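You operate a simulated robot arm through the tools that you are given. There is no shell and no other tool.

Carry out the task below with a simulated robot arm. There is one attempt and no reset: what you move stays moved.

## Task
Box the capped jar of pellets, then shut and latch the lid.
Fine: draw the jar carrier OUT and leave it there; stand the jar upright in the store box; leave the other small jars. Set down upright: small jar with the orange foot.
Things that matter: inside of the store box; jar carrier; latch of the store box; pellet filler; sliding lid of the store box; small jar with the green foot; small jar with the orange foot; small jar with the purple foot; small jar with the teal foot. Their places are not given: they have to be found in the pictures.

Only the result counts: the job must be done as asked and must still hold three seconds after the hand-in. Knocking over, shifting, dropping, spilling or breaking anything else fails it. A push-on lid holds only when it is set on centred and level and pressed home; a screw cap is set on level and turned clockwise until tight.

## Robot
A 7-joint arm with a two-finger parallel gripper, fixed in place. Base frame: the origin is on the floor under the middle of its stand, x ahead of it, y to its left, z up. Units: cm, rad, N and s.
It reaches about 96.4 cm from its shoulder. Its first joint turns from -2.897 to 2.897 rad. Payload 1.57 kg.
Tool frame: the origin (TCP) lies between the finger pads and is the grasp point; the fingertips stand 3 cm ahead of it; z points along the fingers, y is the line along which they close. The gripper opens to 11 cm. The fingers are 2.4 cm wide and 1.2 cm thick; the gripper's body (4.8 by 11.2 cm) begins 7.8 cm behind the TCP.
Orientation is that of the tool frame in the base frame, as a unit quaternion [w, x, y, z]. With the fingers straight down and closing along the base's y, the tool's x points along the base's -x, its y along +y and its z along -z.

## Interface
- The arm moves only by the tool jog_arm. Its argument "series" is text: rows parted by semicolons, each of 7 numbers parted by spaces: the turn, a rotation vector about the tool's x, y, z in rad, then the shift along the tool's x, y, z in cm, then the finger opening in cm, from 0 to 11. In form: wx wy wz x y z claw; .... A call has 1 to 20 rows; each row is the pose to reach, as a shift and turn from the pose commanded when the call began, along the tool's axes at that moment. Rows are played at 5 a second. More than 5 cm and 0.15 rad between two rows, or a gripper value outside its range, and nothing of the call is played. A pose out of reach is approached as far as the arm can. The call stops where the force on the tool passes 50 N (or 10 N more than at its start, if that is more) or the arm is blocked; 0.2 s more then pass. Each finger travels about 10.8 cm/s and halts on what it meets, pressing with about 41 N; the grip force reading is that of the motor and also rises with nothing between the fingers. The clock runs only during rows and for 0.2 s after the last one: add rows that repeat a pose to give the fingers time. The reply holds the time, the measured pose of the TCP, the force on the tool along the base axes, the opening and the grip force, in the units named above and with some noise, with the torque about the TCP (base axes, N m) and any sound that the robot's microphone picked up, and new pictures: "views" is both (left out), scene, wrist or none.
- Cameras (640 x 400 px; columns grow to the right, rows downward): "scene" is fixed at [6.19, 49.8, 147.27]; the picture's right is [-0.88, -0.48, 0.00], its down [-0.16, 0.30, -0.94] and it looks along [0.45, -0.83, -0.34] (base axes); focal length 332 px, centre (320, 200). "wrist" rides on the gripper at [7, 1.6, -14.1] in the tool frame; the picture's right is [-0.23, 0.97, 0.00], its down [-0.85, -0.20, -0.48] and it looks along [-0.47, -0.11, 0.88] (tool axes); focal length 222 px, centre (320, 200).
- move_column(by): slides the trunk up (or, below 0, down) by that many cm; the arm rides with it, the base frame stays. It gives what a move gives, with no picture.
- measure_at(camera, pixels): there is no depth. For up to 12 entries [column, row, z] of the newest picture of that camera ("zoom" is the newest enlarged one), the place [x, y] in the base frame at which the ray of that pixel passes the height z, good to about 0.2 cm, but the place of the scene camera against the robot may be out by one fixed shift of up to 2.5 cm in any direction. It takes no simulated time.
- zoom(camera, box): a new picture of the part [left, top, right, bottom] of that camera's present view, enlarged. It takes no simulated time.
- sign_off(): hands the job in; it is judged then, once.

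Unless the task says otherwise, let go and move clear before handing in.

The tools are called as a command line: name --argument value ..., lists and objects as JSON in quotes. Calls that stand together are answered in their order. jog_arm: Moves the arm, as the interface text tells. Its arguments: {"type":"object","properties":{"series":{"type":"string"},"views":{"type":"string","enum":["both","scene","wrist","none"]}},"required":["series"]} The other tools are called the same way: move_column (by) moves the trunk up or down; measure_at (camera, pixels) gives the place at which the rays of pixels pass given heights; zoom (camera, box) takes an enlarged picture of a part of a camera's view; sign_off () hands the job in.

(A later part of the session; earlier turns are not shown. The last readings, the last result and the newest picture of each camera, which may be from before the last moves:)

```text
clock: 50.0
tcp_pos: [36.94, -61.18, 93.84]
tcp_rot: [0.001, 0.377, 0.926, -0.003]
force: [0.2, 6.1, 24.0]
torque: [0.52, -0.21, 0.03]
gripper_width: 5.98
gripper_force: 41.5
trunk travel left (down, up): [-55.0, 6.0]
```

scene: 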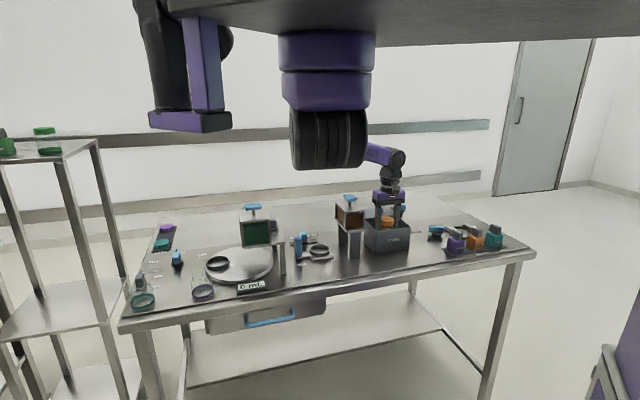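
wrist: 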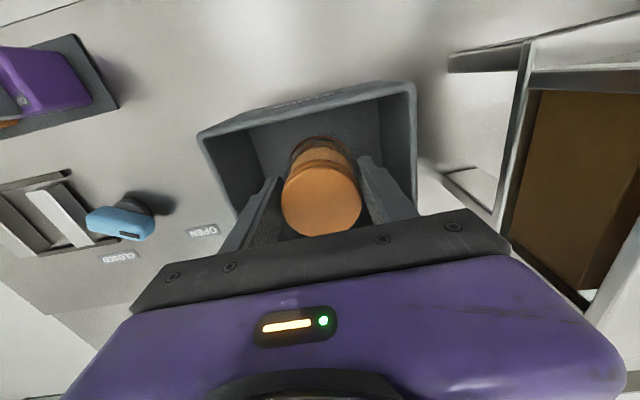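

Floor contact: 24 N upward at z≈93.85. I'll ease up slightly, open the fingers to 7.4 cm and check the jar before retreating.

jog_arm --series "0 0 0 0 0 -0.1 4.6; 0 0 0 0 0 -0.13 4.6; 0 0 0 0 0 -0.13 6.2; 0 0 0 0 0 -0.13 6.8; 0 0 0 0 0 -0.13 7.4; 0 0 0 0 0 -0.13 7.4"

zoom --camera "wrist" --box '[200, 60, 440, 220]'

```text
clock: 51.4
tcp_pos: [36.78, -60.94, 93.63]
tcp_rot: [0.001, 0.377, 0.926, -0.002]
force: [0.0, 0.5, -1.1]
torque: [-0.01, -0.02, 0.01]
gripper_width: 7.38
gripper_force: 0.0
trunk travel left (down, up): [-55.0, 6.0]
```

scene: 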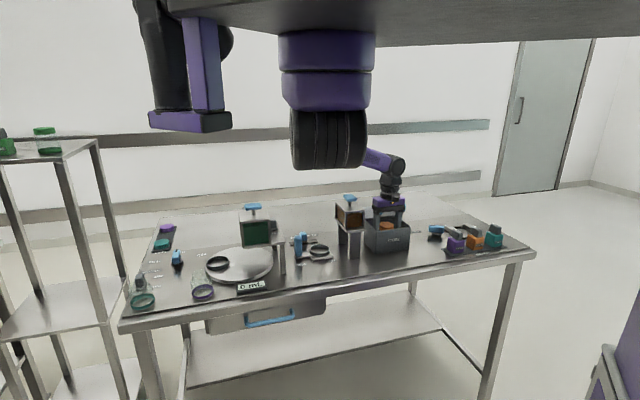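
wrist: 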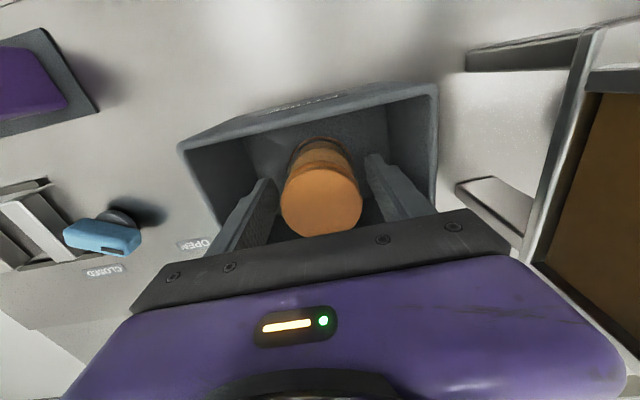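

```text
2.50 times, centred on (320, 140) of wrist
```

zoom: 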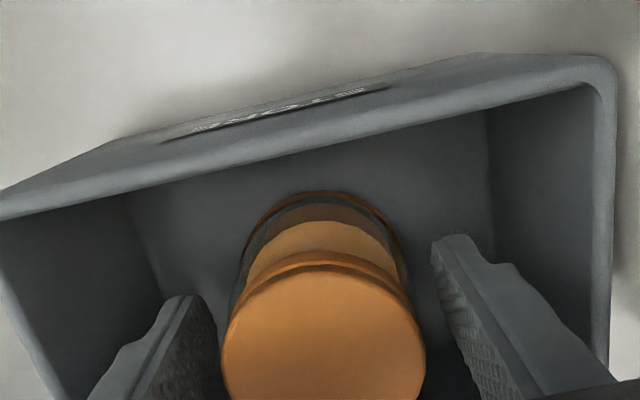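

The jar is standing free and upright between the open fingers. I'll lift straight up out of the box.

jog_arm --series "0 0 0 0 0 -1 7.4; 0 0 0 0 0 -3 7.4; 0 0 0 0 0 -6 7.4; 0 0 0 0 0 -10 7.4; 0 0 0 0 0 -14.5 7.4; 0 0 0 0 0 -19 7.4; 0 0 0 0 0 -19 7.4"

zoom --camera "wrist" --box '[220, 60, 420, 220]'

zoom --camera "scene" --box '[340, 180, 440, 260]'

```text
clock: 53.0
tcp_pos: [36.77, -60.64, 112.46]
tcp_rot: [0.0, 0.376, 0.927, -0.002]
force: [-0.4, 0.2, -0.2]
torque: [-0.02, -0.03, 0.02]
gripper_width: 7.4
gripper_force: 0.1
trunk travel left (down, up): [-55.0, 6.0]
```

scene: 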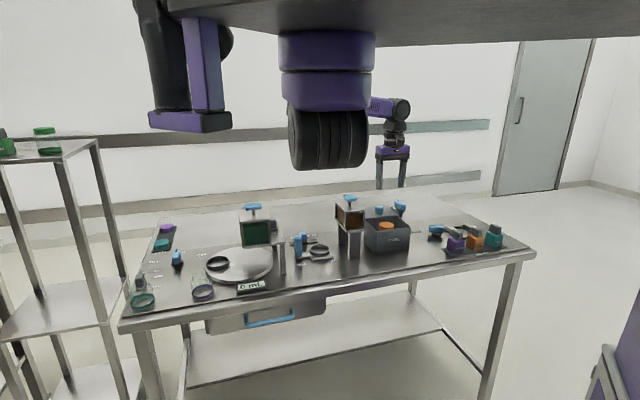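
wrist: 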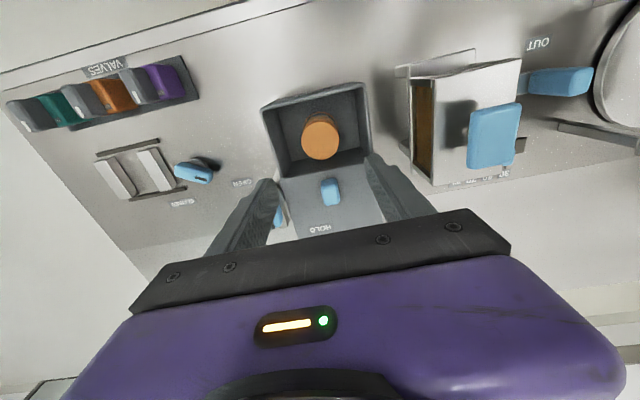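

```text
2.50 times, centred on (320, 140) of wrist
```

zoom: 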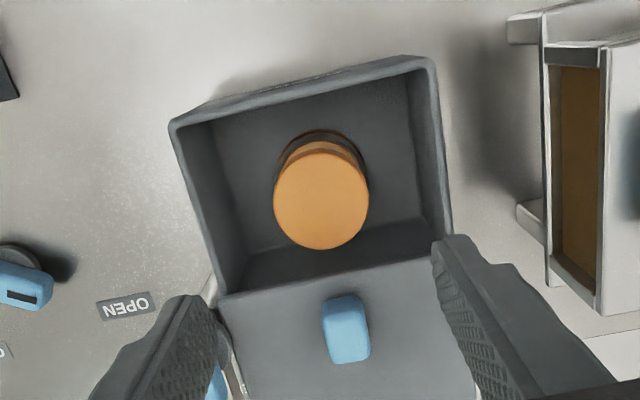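

```text
5.00 times, centred on (390, 220) of scene
```

zoom: 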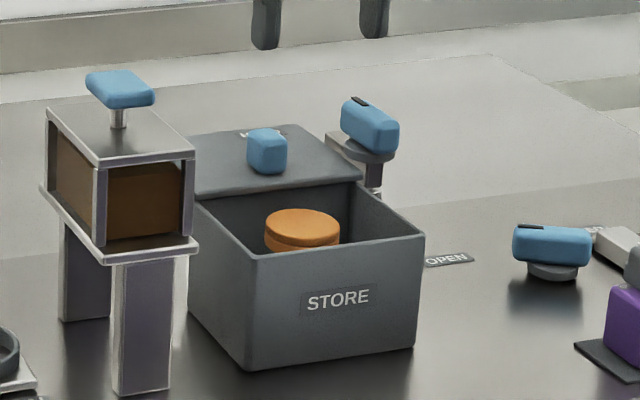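

The jar is standing upright in the box, and triangulation puts the lid knob at (41.7,-65.65) with its top at z≈98.5. I'll move above the knob with a narrower opening and check alignment.

jog_arm --series "0 0 0 -2.4 -0.05 0 6; 0 0 0 -4.8 -0.1 0 5; 0 0 0 -7.03 -0.16 0 5; 0 0 0 -7.03 -0.16 3.5 5; 0 0 0 -7.03 -0.16 7 5; 0 0 0 -7.03 -0.16 9.5 5; 0 0 0 -7.03 -0.16 9.5 5"

zoom --camera "wrist" --box '[200, 80, 440, 240]'

zoom --camera "scene" --box '[340, 160, 440, 250]'

```text
clock: 54.6
tcp_pos: [42.01, -65.95, 103.38]
tcp_rot: [0.001, 0.377, 0.926, -0.001]
force: [-0.2, -1.0, 0.1]
torque: [-0.06, 0.0, -0.01]
gripper_width: 5.03
gripper_force: 0.1
trunk travel left (down, up): [-55.0, 6.0]
```

scene: 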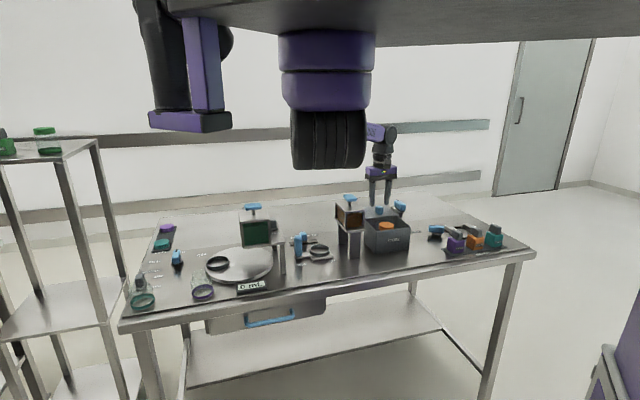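
wrist: 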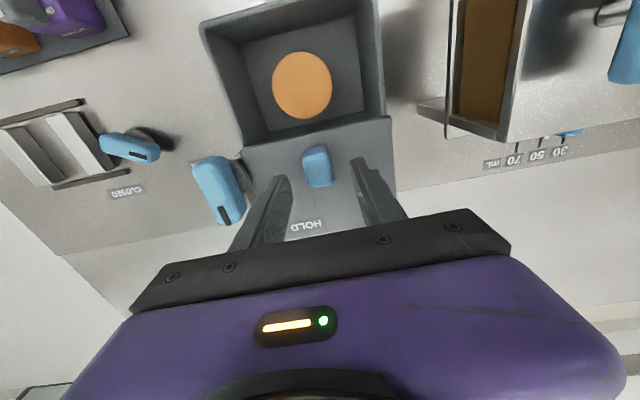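

```text
2.50 times, centred on (320, 160) of wrist
```

zoom: 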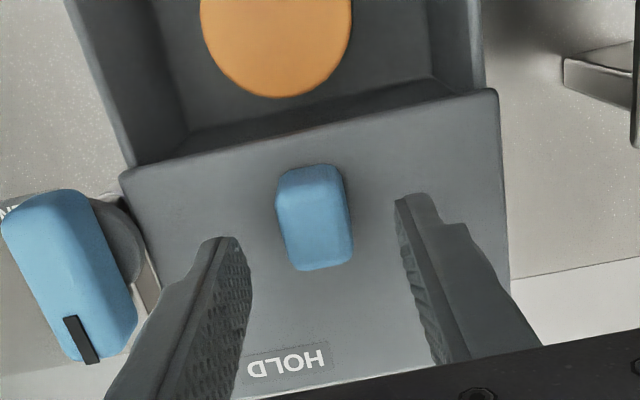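

```text
4.44 times, centred on (390, 205) of scene
```

zoom: 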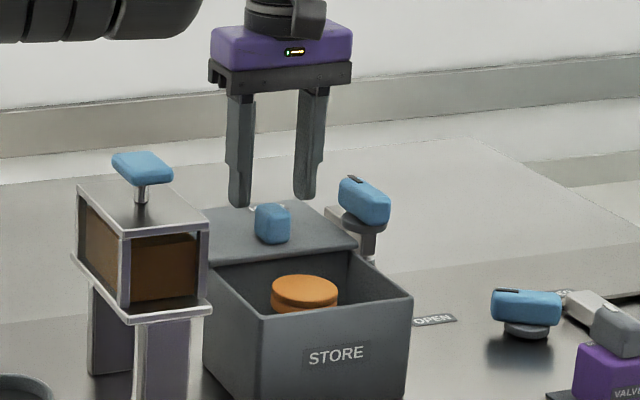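

The knob is between the fingers at zoom (318,235). I'll descend to z≈100 so the tips stay just above the lid surface, then grip the knob.

jog_arm --series "0 0 0 -0.1 0 1.5 5; 0 0 0 -0.2 0 2.5 5; 0 0 0 -0.2 0 3.3 5; 0 0 0 -0.2 0 3.3 5; 0 0 0 -0.2 0 3.3 3.5; 0 0 0 -0.2 0 3.3 2.4; 0 0 0 -0.2 0 3.3 1.6; 0 0 0 -0.2 0 3.3 1.6"

zoom --camera "wrist" --box '[200, 80, 440, 240]'

zoom --camera "scene" --box '[340, 160, 440, 250]'

```text
clock: 56.4
tcp_pos: [42.06, -66.0, 99.93]
tcp_rot: [0.0, 0.377, 0.926, -0.003]
force: [4.8, 3.7, 14.0]
torque: [0.43, -0.19, -0.09]
gripper_width: 2.53
gripper_force: 5.4
trunk travel left (down, up): [-55.0, 6.0]
```

scene: 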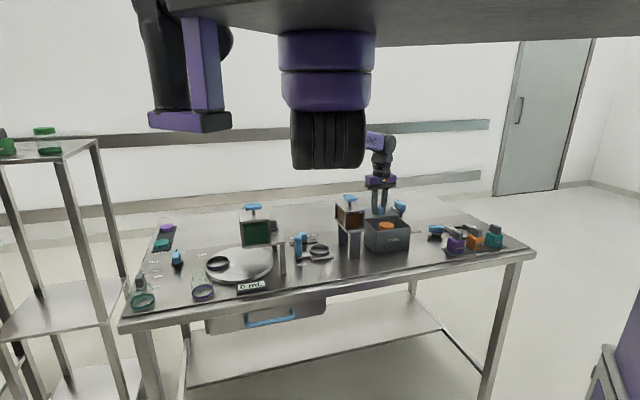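
wrist: 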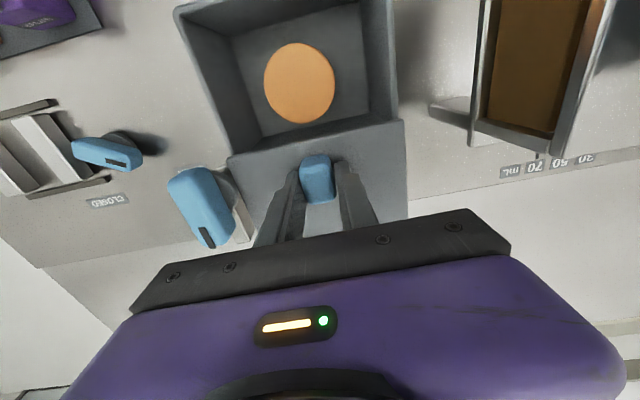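

```text
2.50 times, centred on (320, 160) of wrist
```

zoom: 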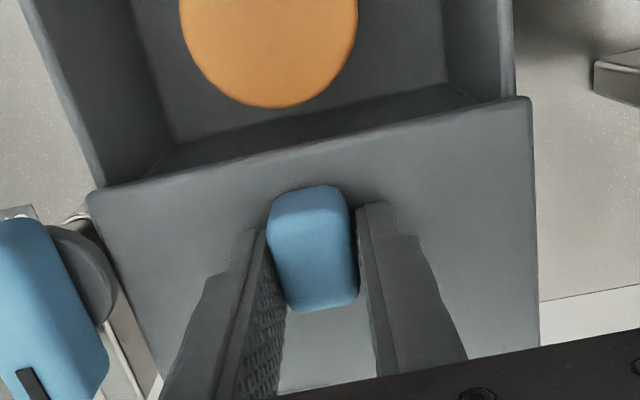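

```text
4.44 times, centred on (390, 205) of scene
```

zoom: 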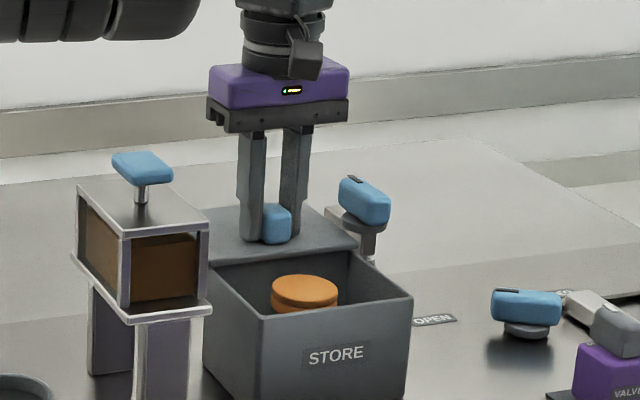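

The fingertips just touched the lid (14 N upward at tip z≈96.9), and the knob is about 2.5 cm wide. I'll ease up 0.25 cm and let the fingers close fully.

jog_arm --series "0 0 0 0 0 -0.2 1.6; 0 0 0 0 0 -0.25 1.6; 0 0 0 0 0 -0.25 1.4; 0 0 0 0 0 -0.25 1.4" --views "none"

```text
clock: 57.4
tcp_pos: [42.02, -66.13, 100.02]
tcp_rot: [-0.001, 0.378, 0.926, -0.001]
force: [1.8, 0.4, -22.5]
torque: [-0.29, -0.57, -0.68]
gripper_width: 2.35
gripper_force: 36.2
trunk travel left (down, up): [-55.0, 6.0]
```

The knob is gripped (36 N) with a slight upward pull. I'll relieve that and slide the lid forward 2 cm as a first test.

jog_arm --series "0 0 0 0 0 0.1 1.4; 0 0 0 0.2 0 0.12 1.4; 0 0 0 0.6 0 0.12 1.4; 0 0 0 1.1 0 0.12 1.4; 0 0 0 1.6 0 0.12 1.4; 0 0 0 2 0 0.12 1.4; 0 0 0 2 0 0.12 1.4"

zoom --camera "wrist" --box '[160, 60, 440, 240]'

```text
clock: 59.0
tcp_pos: [40.82, -64.8, 100.03]
tcp_rot: [0.001, 0.377, 0.926, -0.002]
force: [7.7, 5.6, -16.7]
torque: [0.52, -0.14, -0.69]
gripper_width: 2.36
gripper_force: 35.5
trunk travel left (down, up): [-55.0, 6.0]
```

scene: 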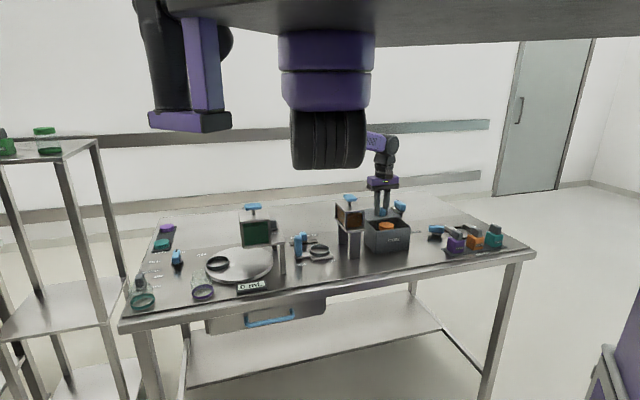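
wrist: 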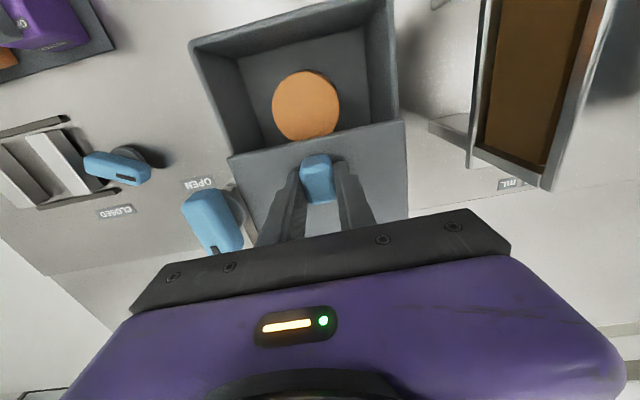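

```text
2.22 times, centred on (300, 150) of wrist
```

zoom: 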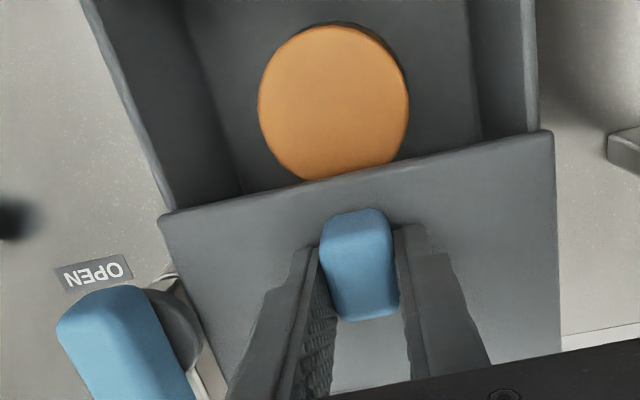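

The lid slides smoothly with the grip and its front edge is reaching the jar. I'll ease the vertical pull and continue slowly, watching that nothing catches the cap.

jog_arm --series "0 0 0 0.3 0 0.08 1.4; 0 0 0 0.7 0 0.12 1.4; 0 0 0 1.2 0 0.12 1.4; 0 0 0 1.7 0 0.12 1.4; 0 0 0 2.2 0 0.12 1.4; 0 0 0 2.7 0 0.12 1.4; 0 0 0 3 0 0.12 1.4; 0 0 0 3 0 0.12 1.4"

zoom --camera "wrist" --box '[160, 40, 440, 240]'

zoom --camera "scene" --box '[340, 160, 440, 250]'

```text
clock: 60.8
tcp_pos: [38.4, -62.47, 99.98]
tcp_rot: [0.001, 0.377, 0.926, -0.002]
force: [16.8, 16.2, 16.3]
torque: [0.44, -0.51, -0.67]
gripper_width: 2.38
gripper_force: 35.8
trunk travel left (down, up): [-55.0, 6.0]
```

scene: 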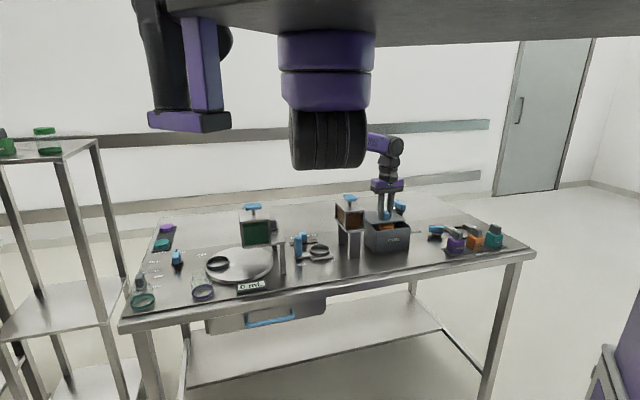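
wrist: 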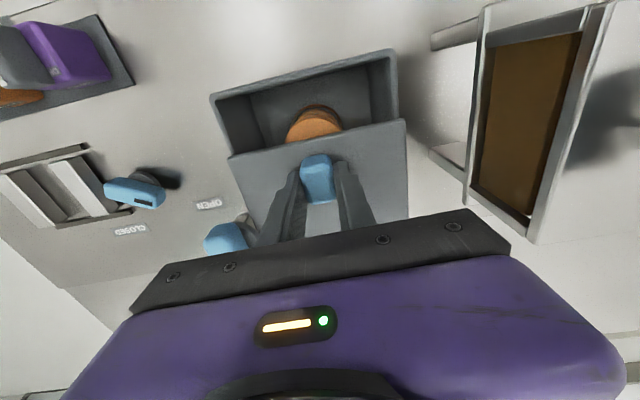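

```text
2.00 times, centred on (300, 140) of wrist
```

zoom: 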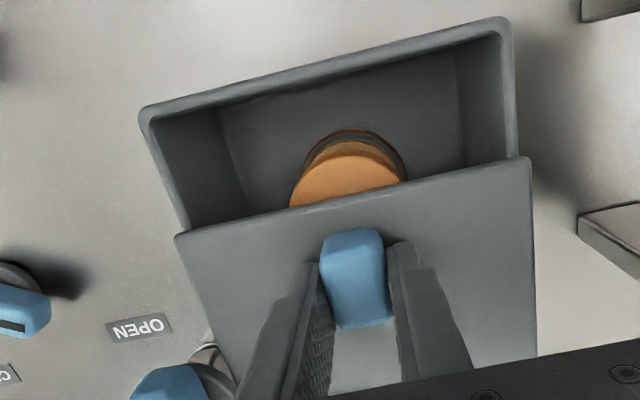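

```text
4.44 times, centred on (390, 205) of scene
```

zoom: 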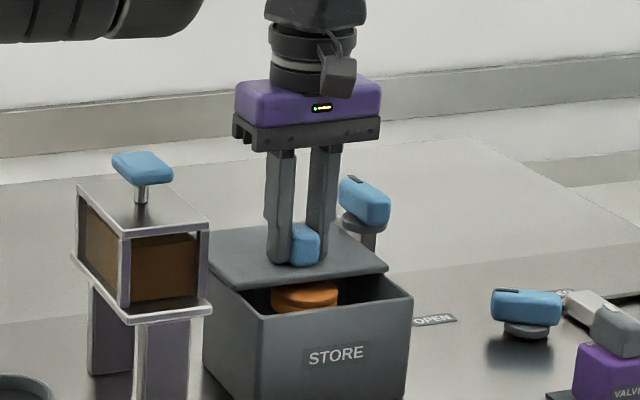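

The lid slides over the cap freely, with only a ~23 N lateral load because the rail runs nearer 134.7°. I'll correct sideways and continue closing.

jog_arm --series "0 0 0 0.2 0.08 -0.08 1.4; 0 0 0 0.6 0.13 -0.1 1.4; 0 0 0 1.1 0.14 -0.1 1.4; 0 0 0 1.6 0.15 -0.1 1.4; 0 0 0 2.1 0.16 -0.1 1.4; 0 0 0 2.6 0.17 -0.1 1.4; 0 0 0 3 0.18 -0.1 1.4; 0 0 0 3.4 0.18 -0.1 1.4; 0 0 0 3.4 0.18 -0.1 1.4"

zoom --camera "wrist" --box '[160, 40, 440, 240]'

zoom --camera "scene" --box '[340, 160, 440, 250]'

```text
clock: 62.8
tcp_pos: [36.08, -60.02, 100.06]
tcp_rot: [-0.001, 0.378, 0.926, -0.002]
force: [1.2, 2.4, -9.6]
torque: [0.45, -0.06, -0.61]
gripper_width: 2.36
gripper_force: 35.6
trunk travel left (down, up): [-55.0, 6.0]
```

scene: 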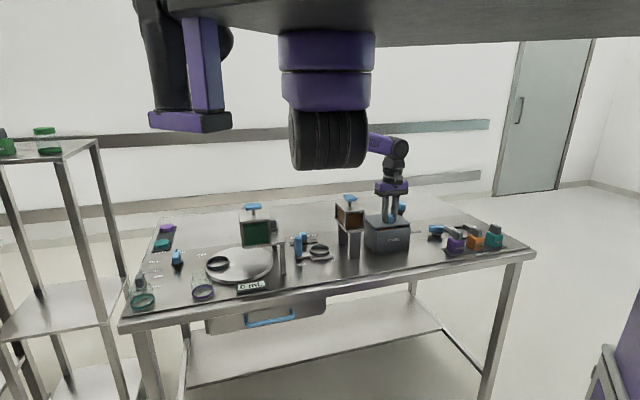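
wrist: 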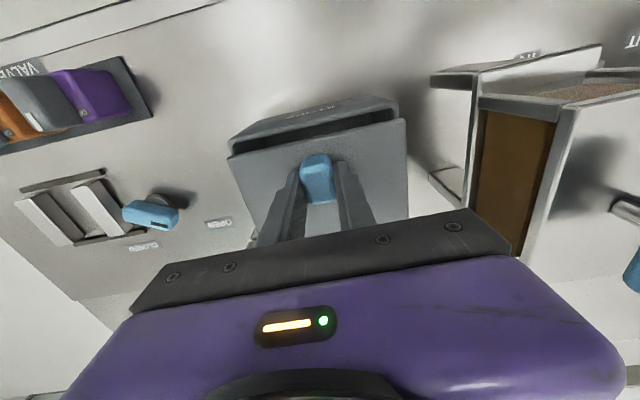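

```text
2.00 times, centred on (300, 140) of wrist
```

zoom: 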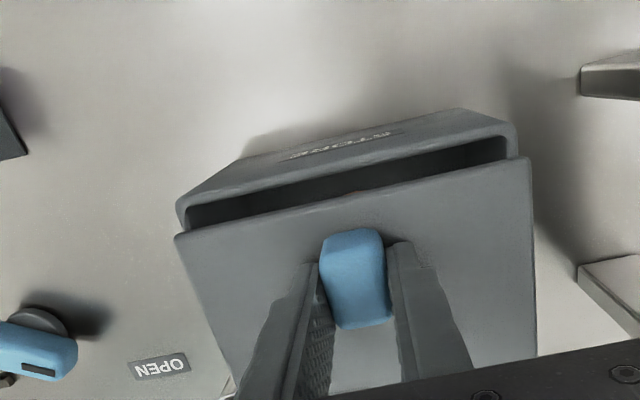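

```text
4.44 times, centred on (390, 205) of scene
```

zoom: 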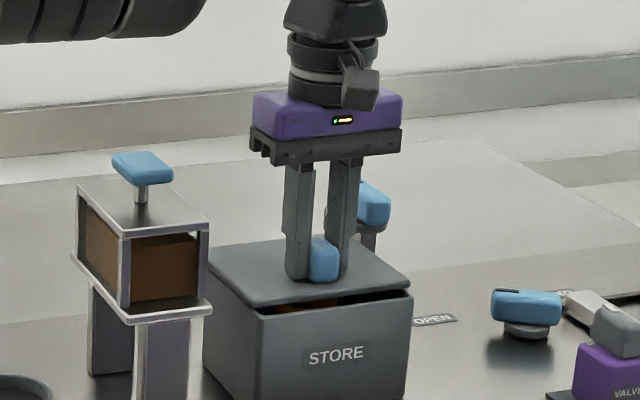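

About 8.5 cm is done and a ~1.5 cm gap remains at the front (zoom (350,190)). I'll push on in small steps until it meets its stop.

jog_arm --series "0 0 0 0.3 0.01 0.04 1.4; 0 0 0 0.6 0.02 0.04 1.4; 0 0 0 0.9 0.02 0.04 1.4; 0 0 0 1.2 0.03 0.04 1.4; 0 0 0 1.5 0.03 0.04 1.4; 0 0 0 1.7 0.04 0.04 1.4; 0 0 0 1.9 0.04 0.04 1.4; 0 0 0 2.1 0.04 0.04 1.4; 0 0 0 2.1 0.04 0.04 1.4"

zoom --camera "wrist" --box '[160, 40, 440, 240]'

zoom --camera "scene" --box '[340, 160, 440, 250]'

```text
clock: 64.8
tcp_pos: [35.0, -59.01, 99.95]
tcp_rot: [0.002, 0.377, 0.926, -0.004]
force: [16.8, -23.5, -11.3]
torque: [-0.26, -0.59, -0.58]
gripper_width: 2.36
gripper_force: 35.8
trunk travel left (down, up): [-55.0, 6.0]
```

scene: 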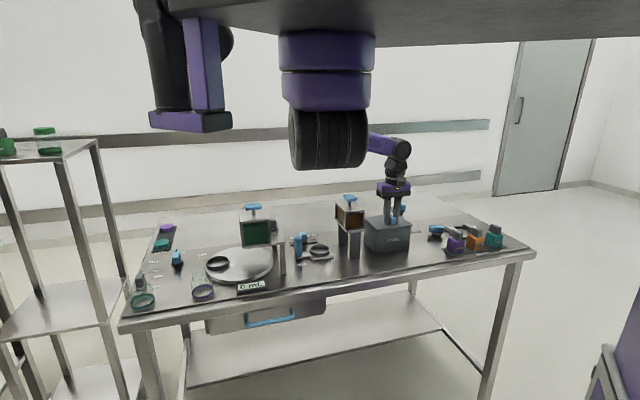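
wrist: 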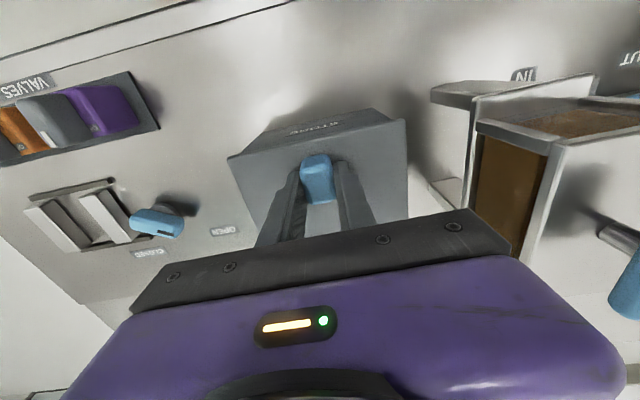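

```text
2.00 times, centred on (300, 140) of wrist
```

zoom: 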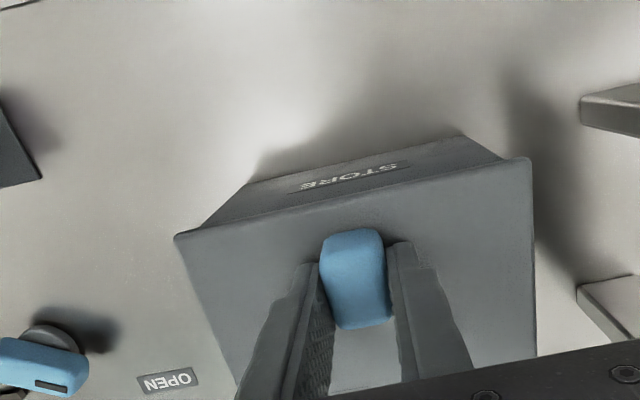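

```text
4.44 times, centred on (390, 205) of scene
```

zoom: 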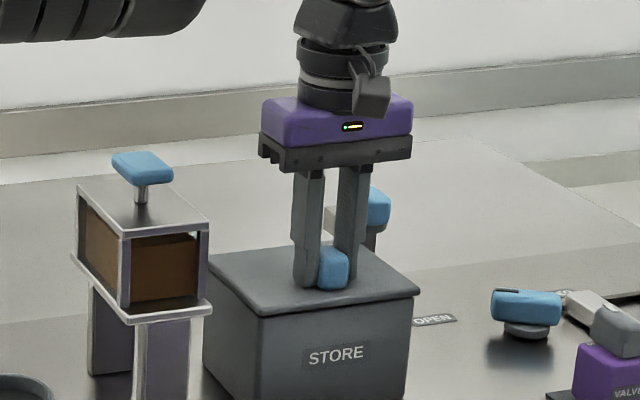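

The lid now covers the box fully and has hit its stop: 28 N resistance after 10.0 cm of travel. I'll relax, release the knob, lift clear, and see whether the lid stays shut.

jog_arm --series "0 0 0 -0.12 0 0 1.4; 0 0 0 -0.15 0 0 1.4; 0 0 0 -0.15 0 0 3; 0 0 0 -0.15 0 0 4.6; 0 0 0 -0.15 0 0 5; 0 0 0 -0.15 0 -2 5; 0 0 0 -0.15 0 -6 5; 0 0 0 -0.15 0 -10.5 5; 0 0 0 -0.15 0 -15 5; 0 0 0 -0.15 0 -15 5"

zoom --camera "wrist" --box '[160, 40, 440, 240]'

zoom --camera "scene" --box '[340, 180, 440, 260]'

```text
clock: 67.0
tcp_pos: [34.83, -58.69, 115.26]
tcp_rot: [0.0, 0.378, 0.926, -0.002]
force: [1.4, -0.1, 0.3]
torque: [0.0, 0.03, 0.02]
gripper_width: 5.0
gripper_force: 0.0
trunk travel left (down, up): [-55.0, 6.0]
```

scene: 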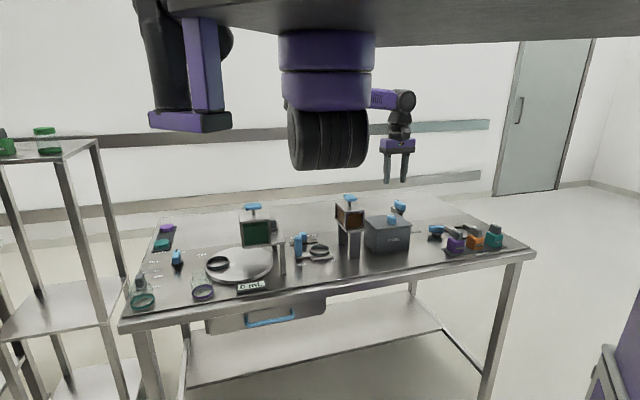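
wrist: 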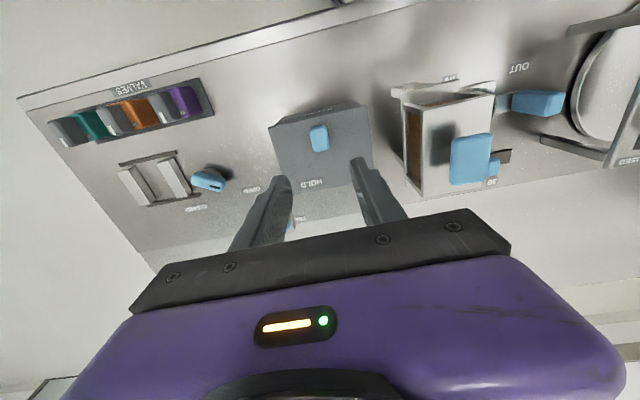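

```text
2.00 times, centred on (300, 140) of wrist
```

zoom: 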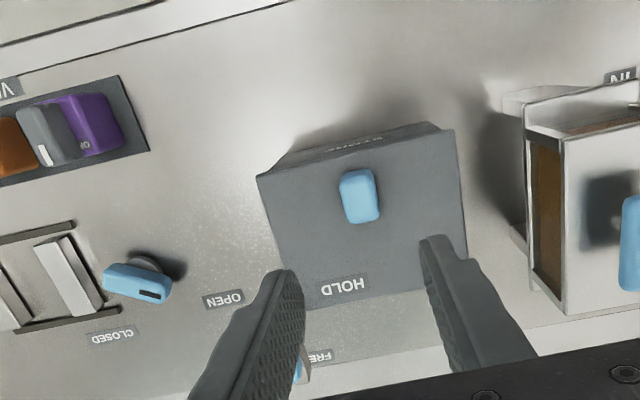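

```text
5.00 times, centred on (390, 220) of scene
```

zoom: 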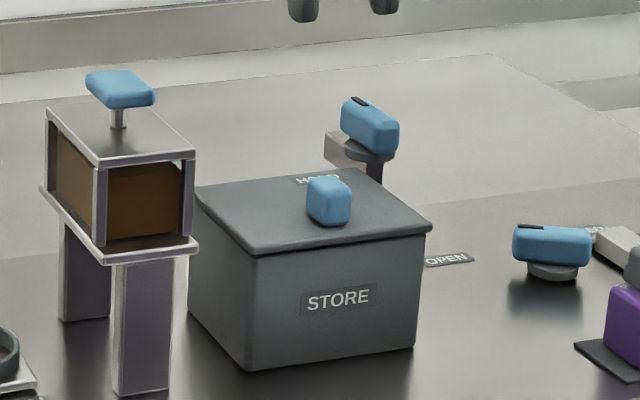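

The lid stays shut, and behind the box the latch's FREE label is now visible along with HOLD on the lid. The lever needs to turn from FREE to HOLD, so I'll move the camera over the latch.

jog_arm --series "0 0 0 -2.3 -2.8 0 7; 0 0 0 -4.6 -5.6 0 9; 0 0 0 -6.75 -8.22 0 11; 0 0 0 -6.75 -8.22 0 11; 0 0 0 -6.75 -8.22 0 11"

zoom --camera "wrist" --box '[240, 60, 440, 220]'

zoom --camera "scene" --box '[370, 190, 430, 240]'

```text
clock: 68.2
tcp_pos: [33.89, -68.93, 114.9]
tcp_rot: [0.0, 0.378, 0.926, -0.002]
force: [0.3, -0.5, 0.2]
torque: [0.01, -0.01, 0.02]
gripper_width: 11.01
gripper_force: 0.1
trunk travel left (down, up): [-55.0, 6.0]
```

scene: 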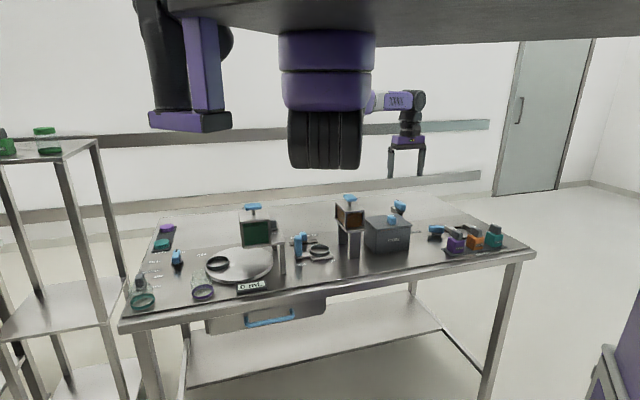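
wrist: 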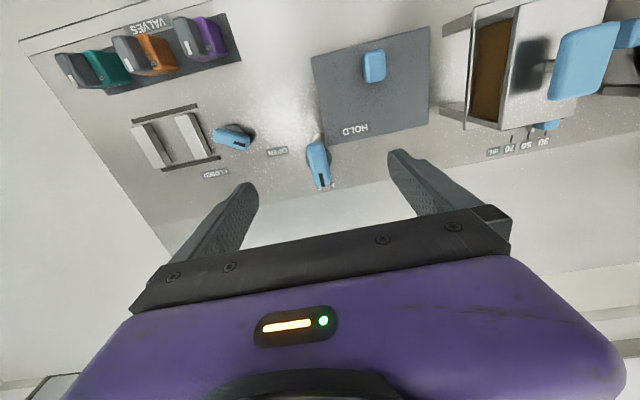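

```text
2.50 times, centred on (340, 140) of wrist
```

zoom: 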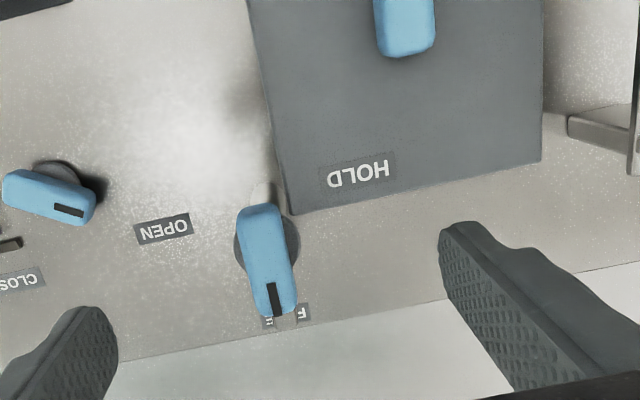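

```text
8.00 times, centred on (400, 215) of scene
```

zoom: 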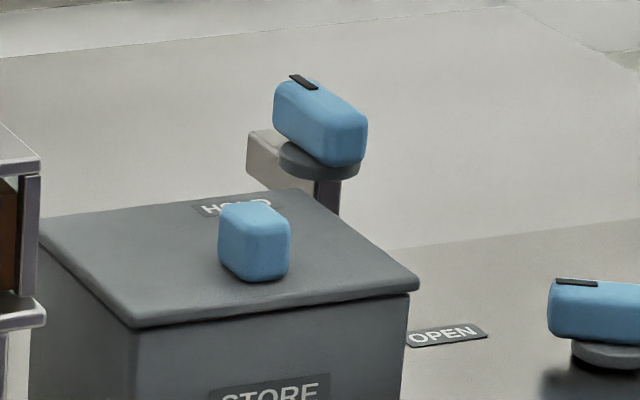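

The lever (black pointer stripe at zoom (274,300)) points to FREE, and HOLD is at zoom (358,172) on the lid. I'll measure the pivot, lever ends and labels to get the turn angle.

zoom --camera "wrist" --box '[290, 100, 390, 200]'

measure_at --camera "wrist" --pixels '[[355.2, 128.8, 96.8], [326.8, 186.8, 87], [318.8, 157.2, 99], [316, 143.2, 101], [324, 184, 101], [321.6, 180, 101], [319.2, 163.2, 101], [327.6, 145, 96.8], [428, 124, 96.8], [311, 55, 96.8]]'

```text
4.00 times, centred on (340, 150) of wrist
```

zoom: 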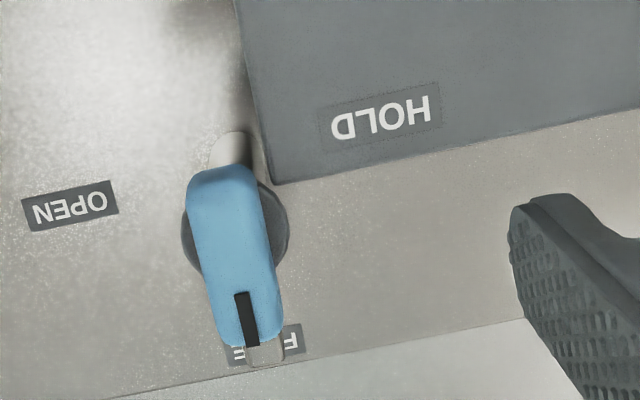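

```text
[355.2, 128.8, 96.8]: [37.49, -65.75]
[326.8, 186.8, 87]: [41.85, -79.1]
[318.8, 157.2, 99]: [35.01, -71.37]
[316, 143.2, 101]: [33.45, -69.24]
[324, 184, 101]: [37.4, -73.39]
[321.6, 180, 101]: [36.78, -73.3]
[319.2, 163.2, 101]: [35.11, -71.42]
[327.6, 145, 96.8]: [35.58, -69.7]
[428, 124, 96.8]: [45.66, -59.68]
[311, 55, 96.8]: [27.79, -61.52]
```

The geometry is clear. The pivot is at (35.2,-71.35), just outside the lid's back-left corner, and the pointer is at -46°. A +90° turn swings the bar behind the lid's back edge, next to HOLD. I'll go over the lever with the fingers across its width.

jog_arm --series "0 0 0 -1.3 -0.4 1 9; 0 0 0 -2.63 -0.81 3 7; 0 0 0 -2.63 -0.81 6 5; 0 0 0 -2.63 -0.81 9 5; 0 0 0 -2.63 -0.81 9.5 5; 0 0 0 -2.63 -0.81 9.5 5"

zoom --camera "wrist" --box '[220, 100, 420, 240]'

zoom --camera "scene" --box '[360, 170, 440, 240]'

```text
clock: 69.6
tcp_pos: [35.0, -71.73, 105.6]
tcp_rot: [0.0, 0.377, 0.926, -0.002]
force: [-0.2, -1.2, 0.8]
torque: [0.01, 0.0, 0.03]
gripper_width: 5.01
gripper_force: 0.0
trunk travel left (down, up): [-55.0, 6.0]
```

scene: 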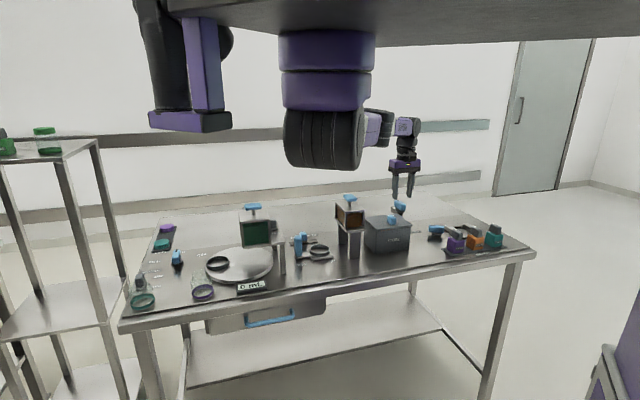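
wrist: 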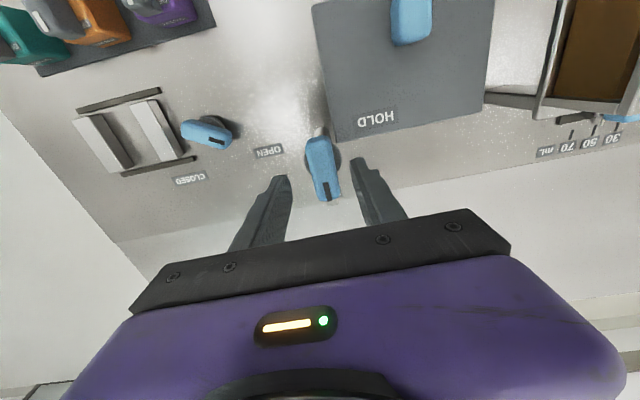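

```text
2.86 times, centred on (320, 170) of wrist
```

zoom: 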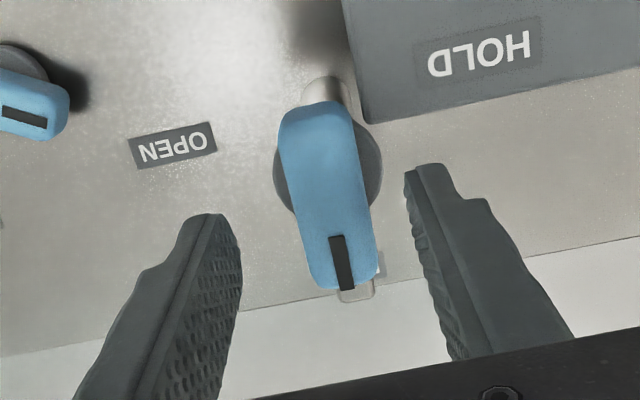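

```text
5.71 times, centred on (400, 205) of scene
```

zoom: 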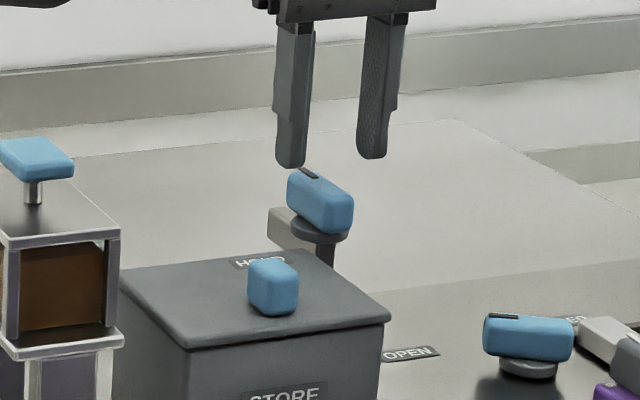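

The lever centre is about 0.2 cm to tool +y of the TCP line and lies square across the fingers. I'll correct that, descend to z≈102 and grip the lever.

jog_arm --series "0 0 0 0.1 0.15 1.2 5; 0 0 0 0.15 0.22 2.4 5; 0 0 0 0.15 0.22 3.6 5; 0 0 0 0.15 0.22 3.6 5; 0 0 0 0.15 0.22 3.6 3.5; 0 0 0 0.15 0.22 3.6 2.2; 0 0 0 0.15 0.22 3.6 1.2; 0 0 0 0.15 0.22 3.6 1.2"

zoom --camera "wrist" --box '[220, 100, 420, 240]'

zoom --camera "scene" --box '[360, 170, 440, 240]'

```text
clock: 71.4
tcp_pos: [35.09, -71.55, 102.05]
tcp_rot: [0.0, 0.378, 0.926, -0.003]
force: [-3.6, -7.1, -2.0]
torque: [-0.02, -0.42, -0.04]
gripper_width: 2.38
gripper_force: 35.6
trunk travel left (down, up): [-55.0, 6.0]
```

scene: 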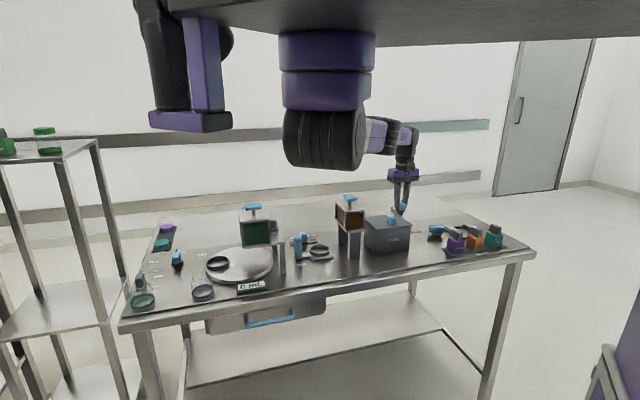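
wrist: 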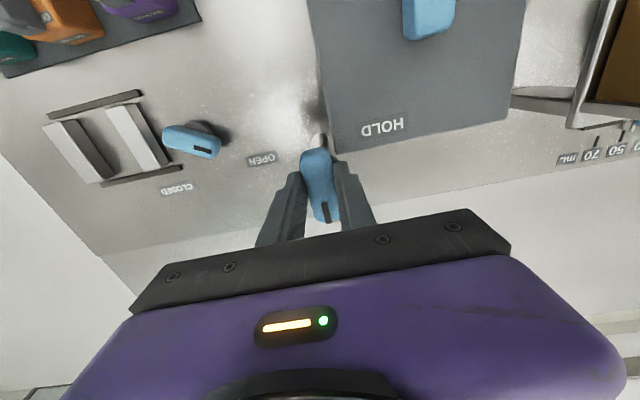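

```text
2.86 times, centred on (320, 170) of wrist
```

zoom: 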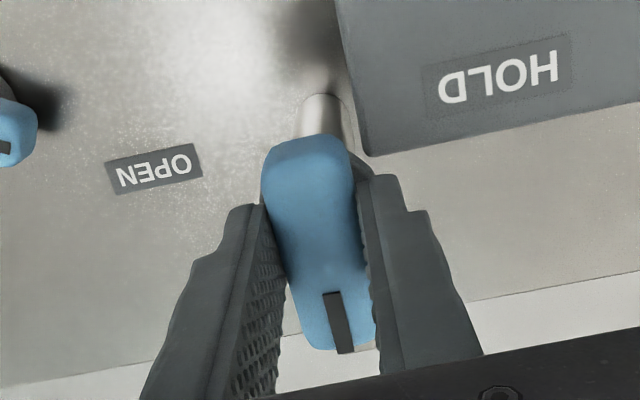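

```text
5.71 times, centred on (400, 205) of scene
```

zoom: 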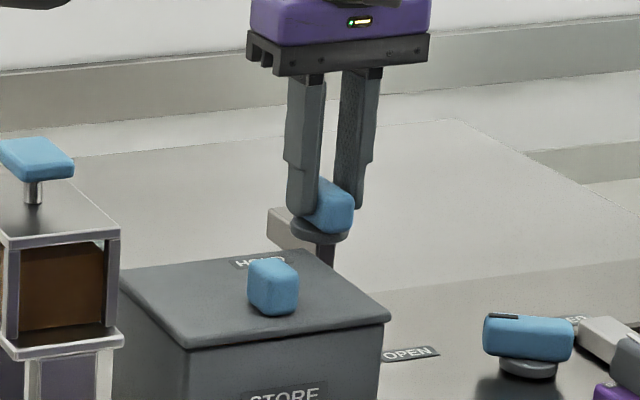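

The lever is gripped (2.38 cm, 36 N) with the TCP on the pivot. I'll start turning counter-clockwise as seen from above (-z in the tool frame) with a small test of 0.4 rad.

jog_arm --series "0 0 -0.05 0 0 0 1.2; 0 0 -0.12 0 0 0 1.2; 0 0 -0.2 0 0 0 1.2; 0 0 -0.3 0 0 0 1.2; 0 0 -0.4 0 0 0 1.2; 0 0 -0.4 0 0 0 1.2"

zoom --camera "wrist" --box '[220, 100, 420, 240]'

zoom --camera "scene" --box '[360, 170, 440, 240]'

```text
clock: 72.8
tcp_pos: [35.16, -71.67, 102.13]
tcp_rot: [-0.001, 0.186, 0.983, -0.004]
force: [-13.9, -23.2, 7.0]
torque: [-0.1, -0.6, -0.07]
gripper_width: 2.41
gripper_force: 35.7
trunk travel left (down, up): [-55.0, 6.0]
```

scene: 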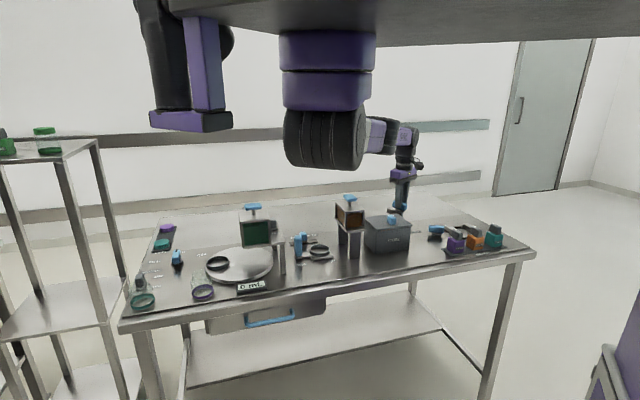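
wrist: 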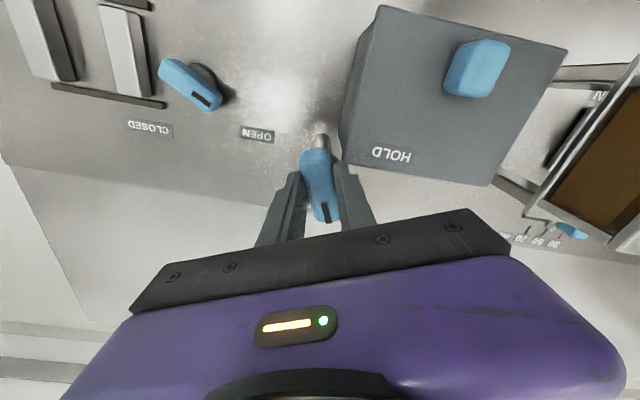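

```text
2.86 times, centred on (320, 170) of wrist
```

zoom: 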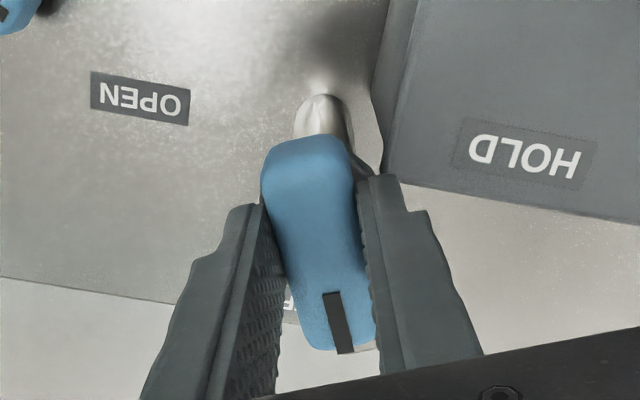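

```text
5.71 times, centred on (400, 205) of scene
```

zoom: 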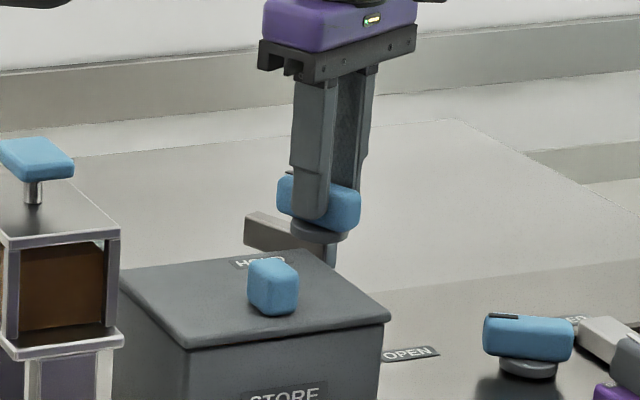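

The lever and bar follow the hand (the bar is swinging toward the lid's back edge), with a 27 N side load from a small pivot offset. I'll shift 0.16 cm to relieve it and keep turning.

jog_arm --series "0 0 0 0.02 -0.16 0.02 1.2; 0 0 -0.1 0.02 -0.16 0.02 1.2; 0 0 -0.2 0.02 -0.16 0.02 1.2; 0 0 -0.3 0.02 -0.16 0.02 1.2; 0 0 -0.4 0.02 -0.16 0.02 1.2; 0 0 -0.5 0.02 -0.16 0.02 1.2; 0 0 -0.5 0.02 -0.16 0.02 1.2"

zoom --camera "wrist" --box '[220, 100, 420, 240]'

zoom --camera "scene" --box '[360, 170, 440, 240]'

```text
clock: 74.4
tcp_pos: [35.03, -71.77, 102.05]
tcp_rot: [-0.002, -0.063, 0.998, -0.005]
force: [-14.2, -31.5, 14.3]
torque: [0.15, -0.26, -0.07]
gripper_width: 2.39
gripper_force: 36.1
trunk travel left (down, up): [-55.0, 6.0]
```

scene: 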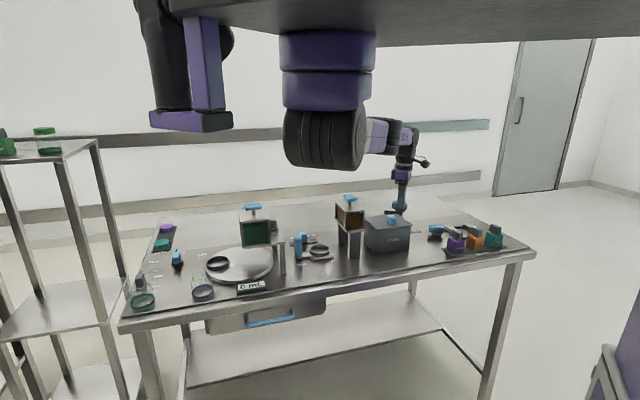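
wrist: 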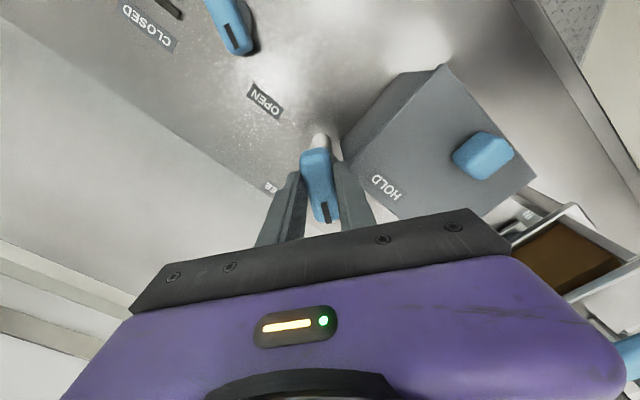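

```text
2.86 times, centred on (320, 170) of wrist
```

zoom: 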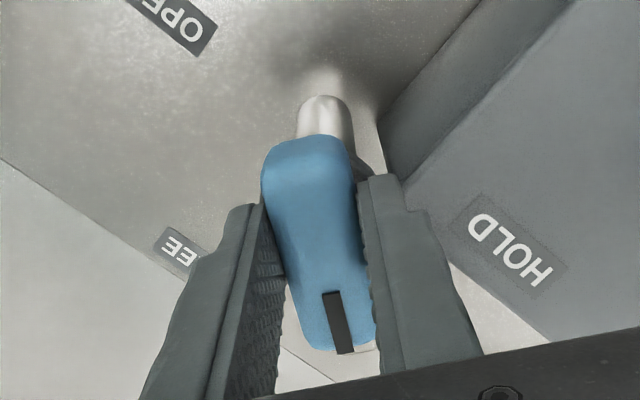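

```text
5.71 times, centred on (400, 205) of scene
```

zoom: 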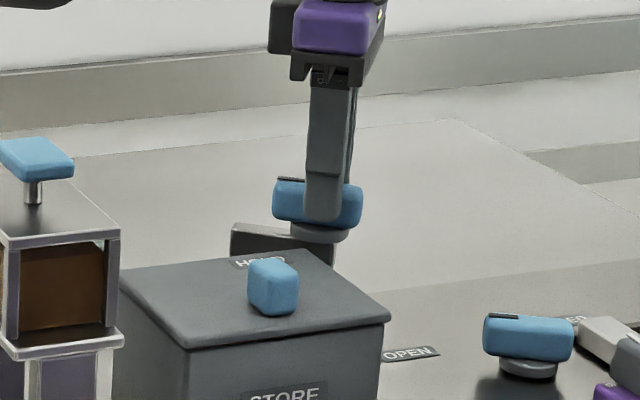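

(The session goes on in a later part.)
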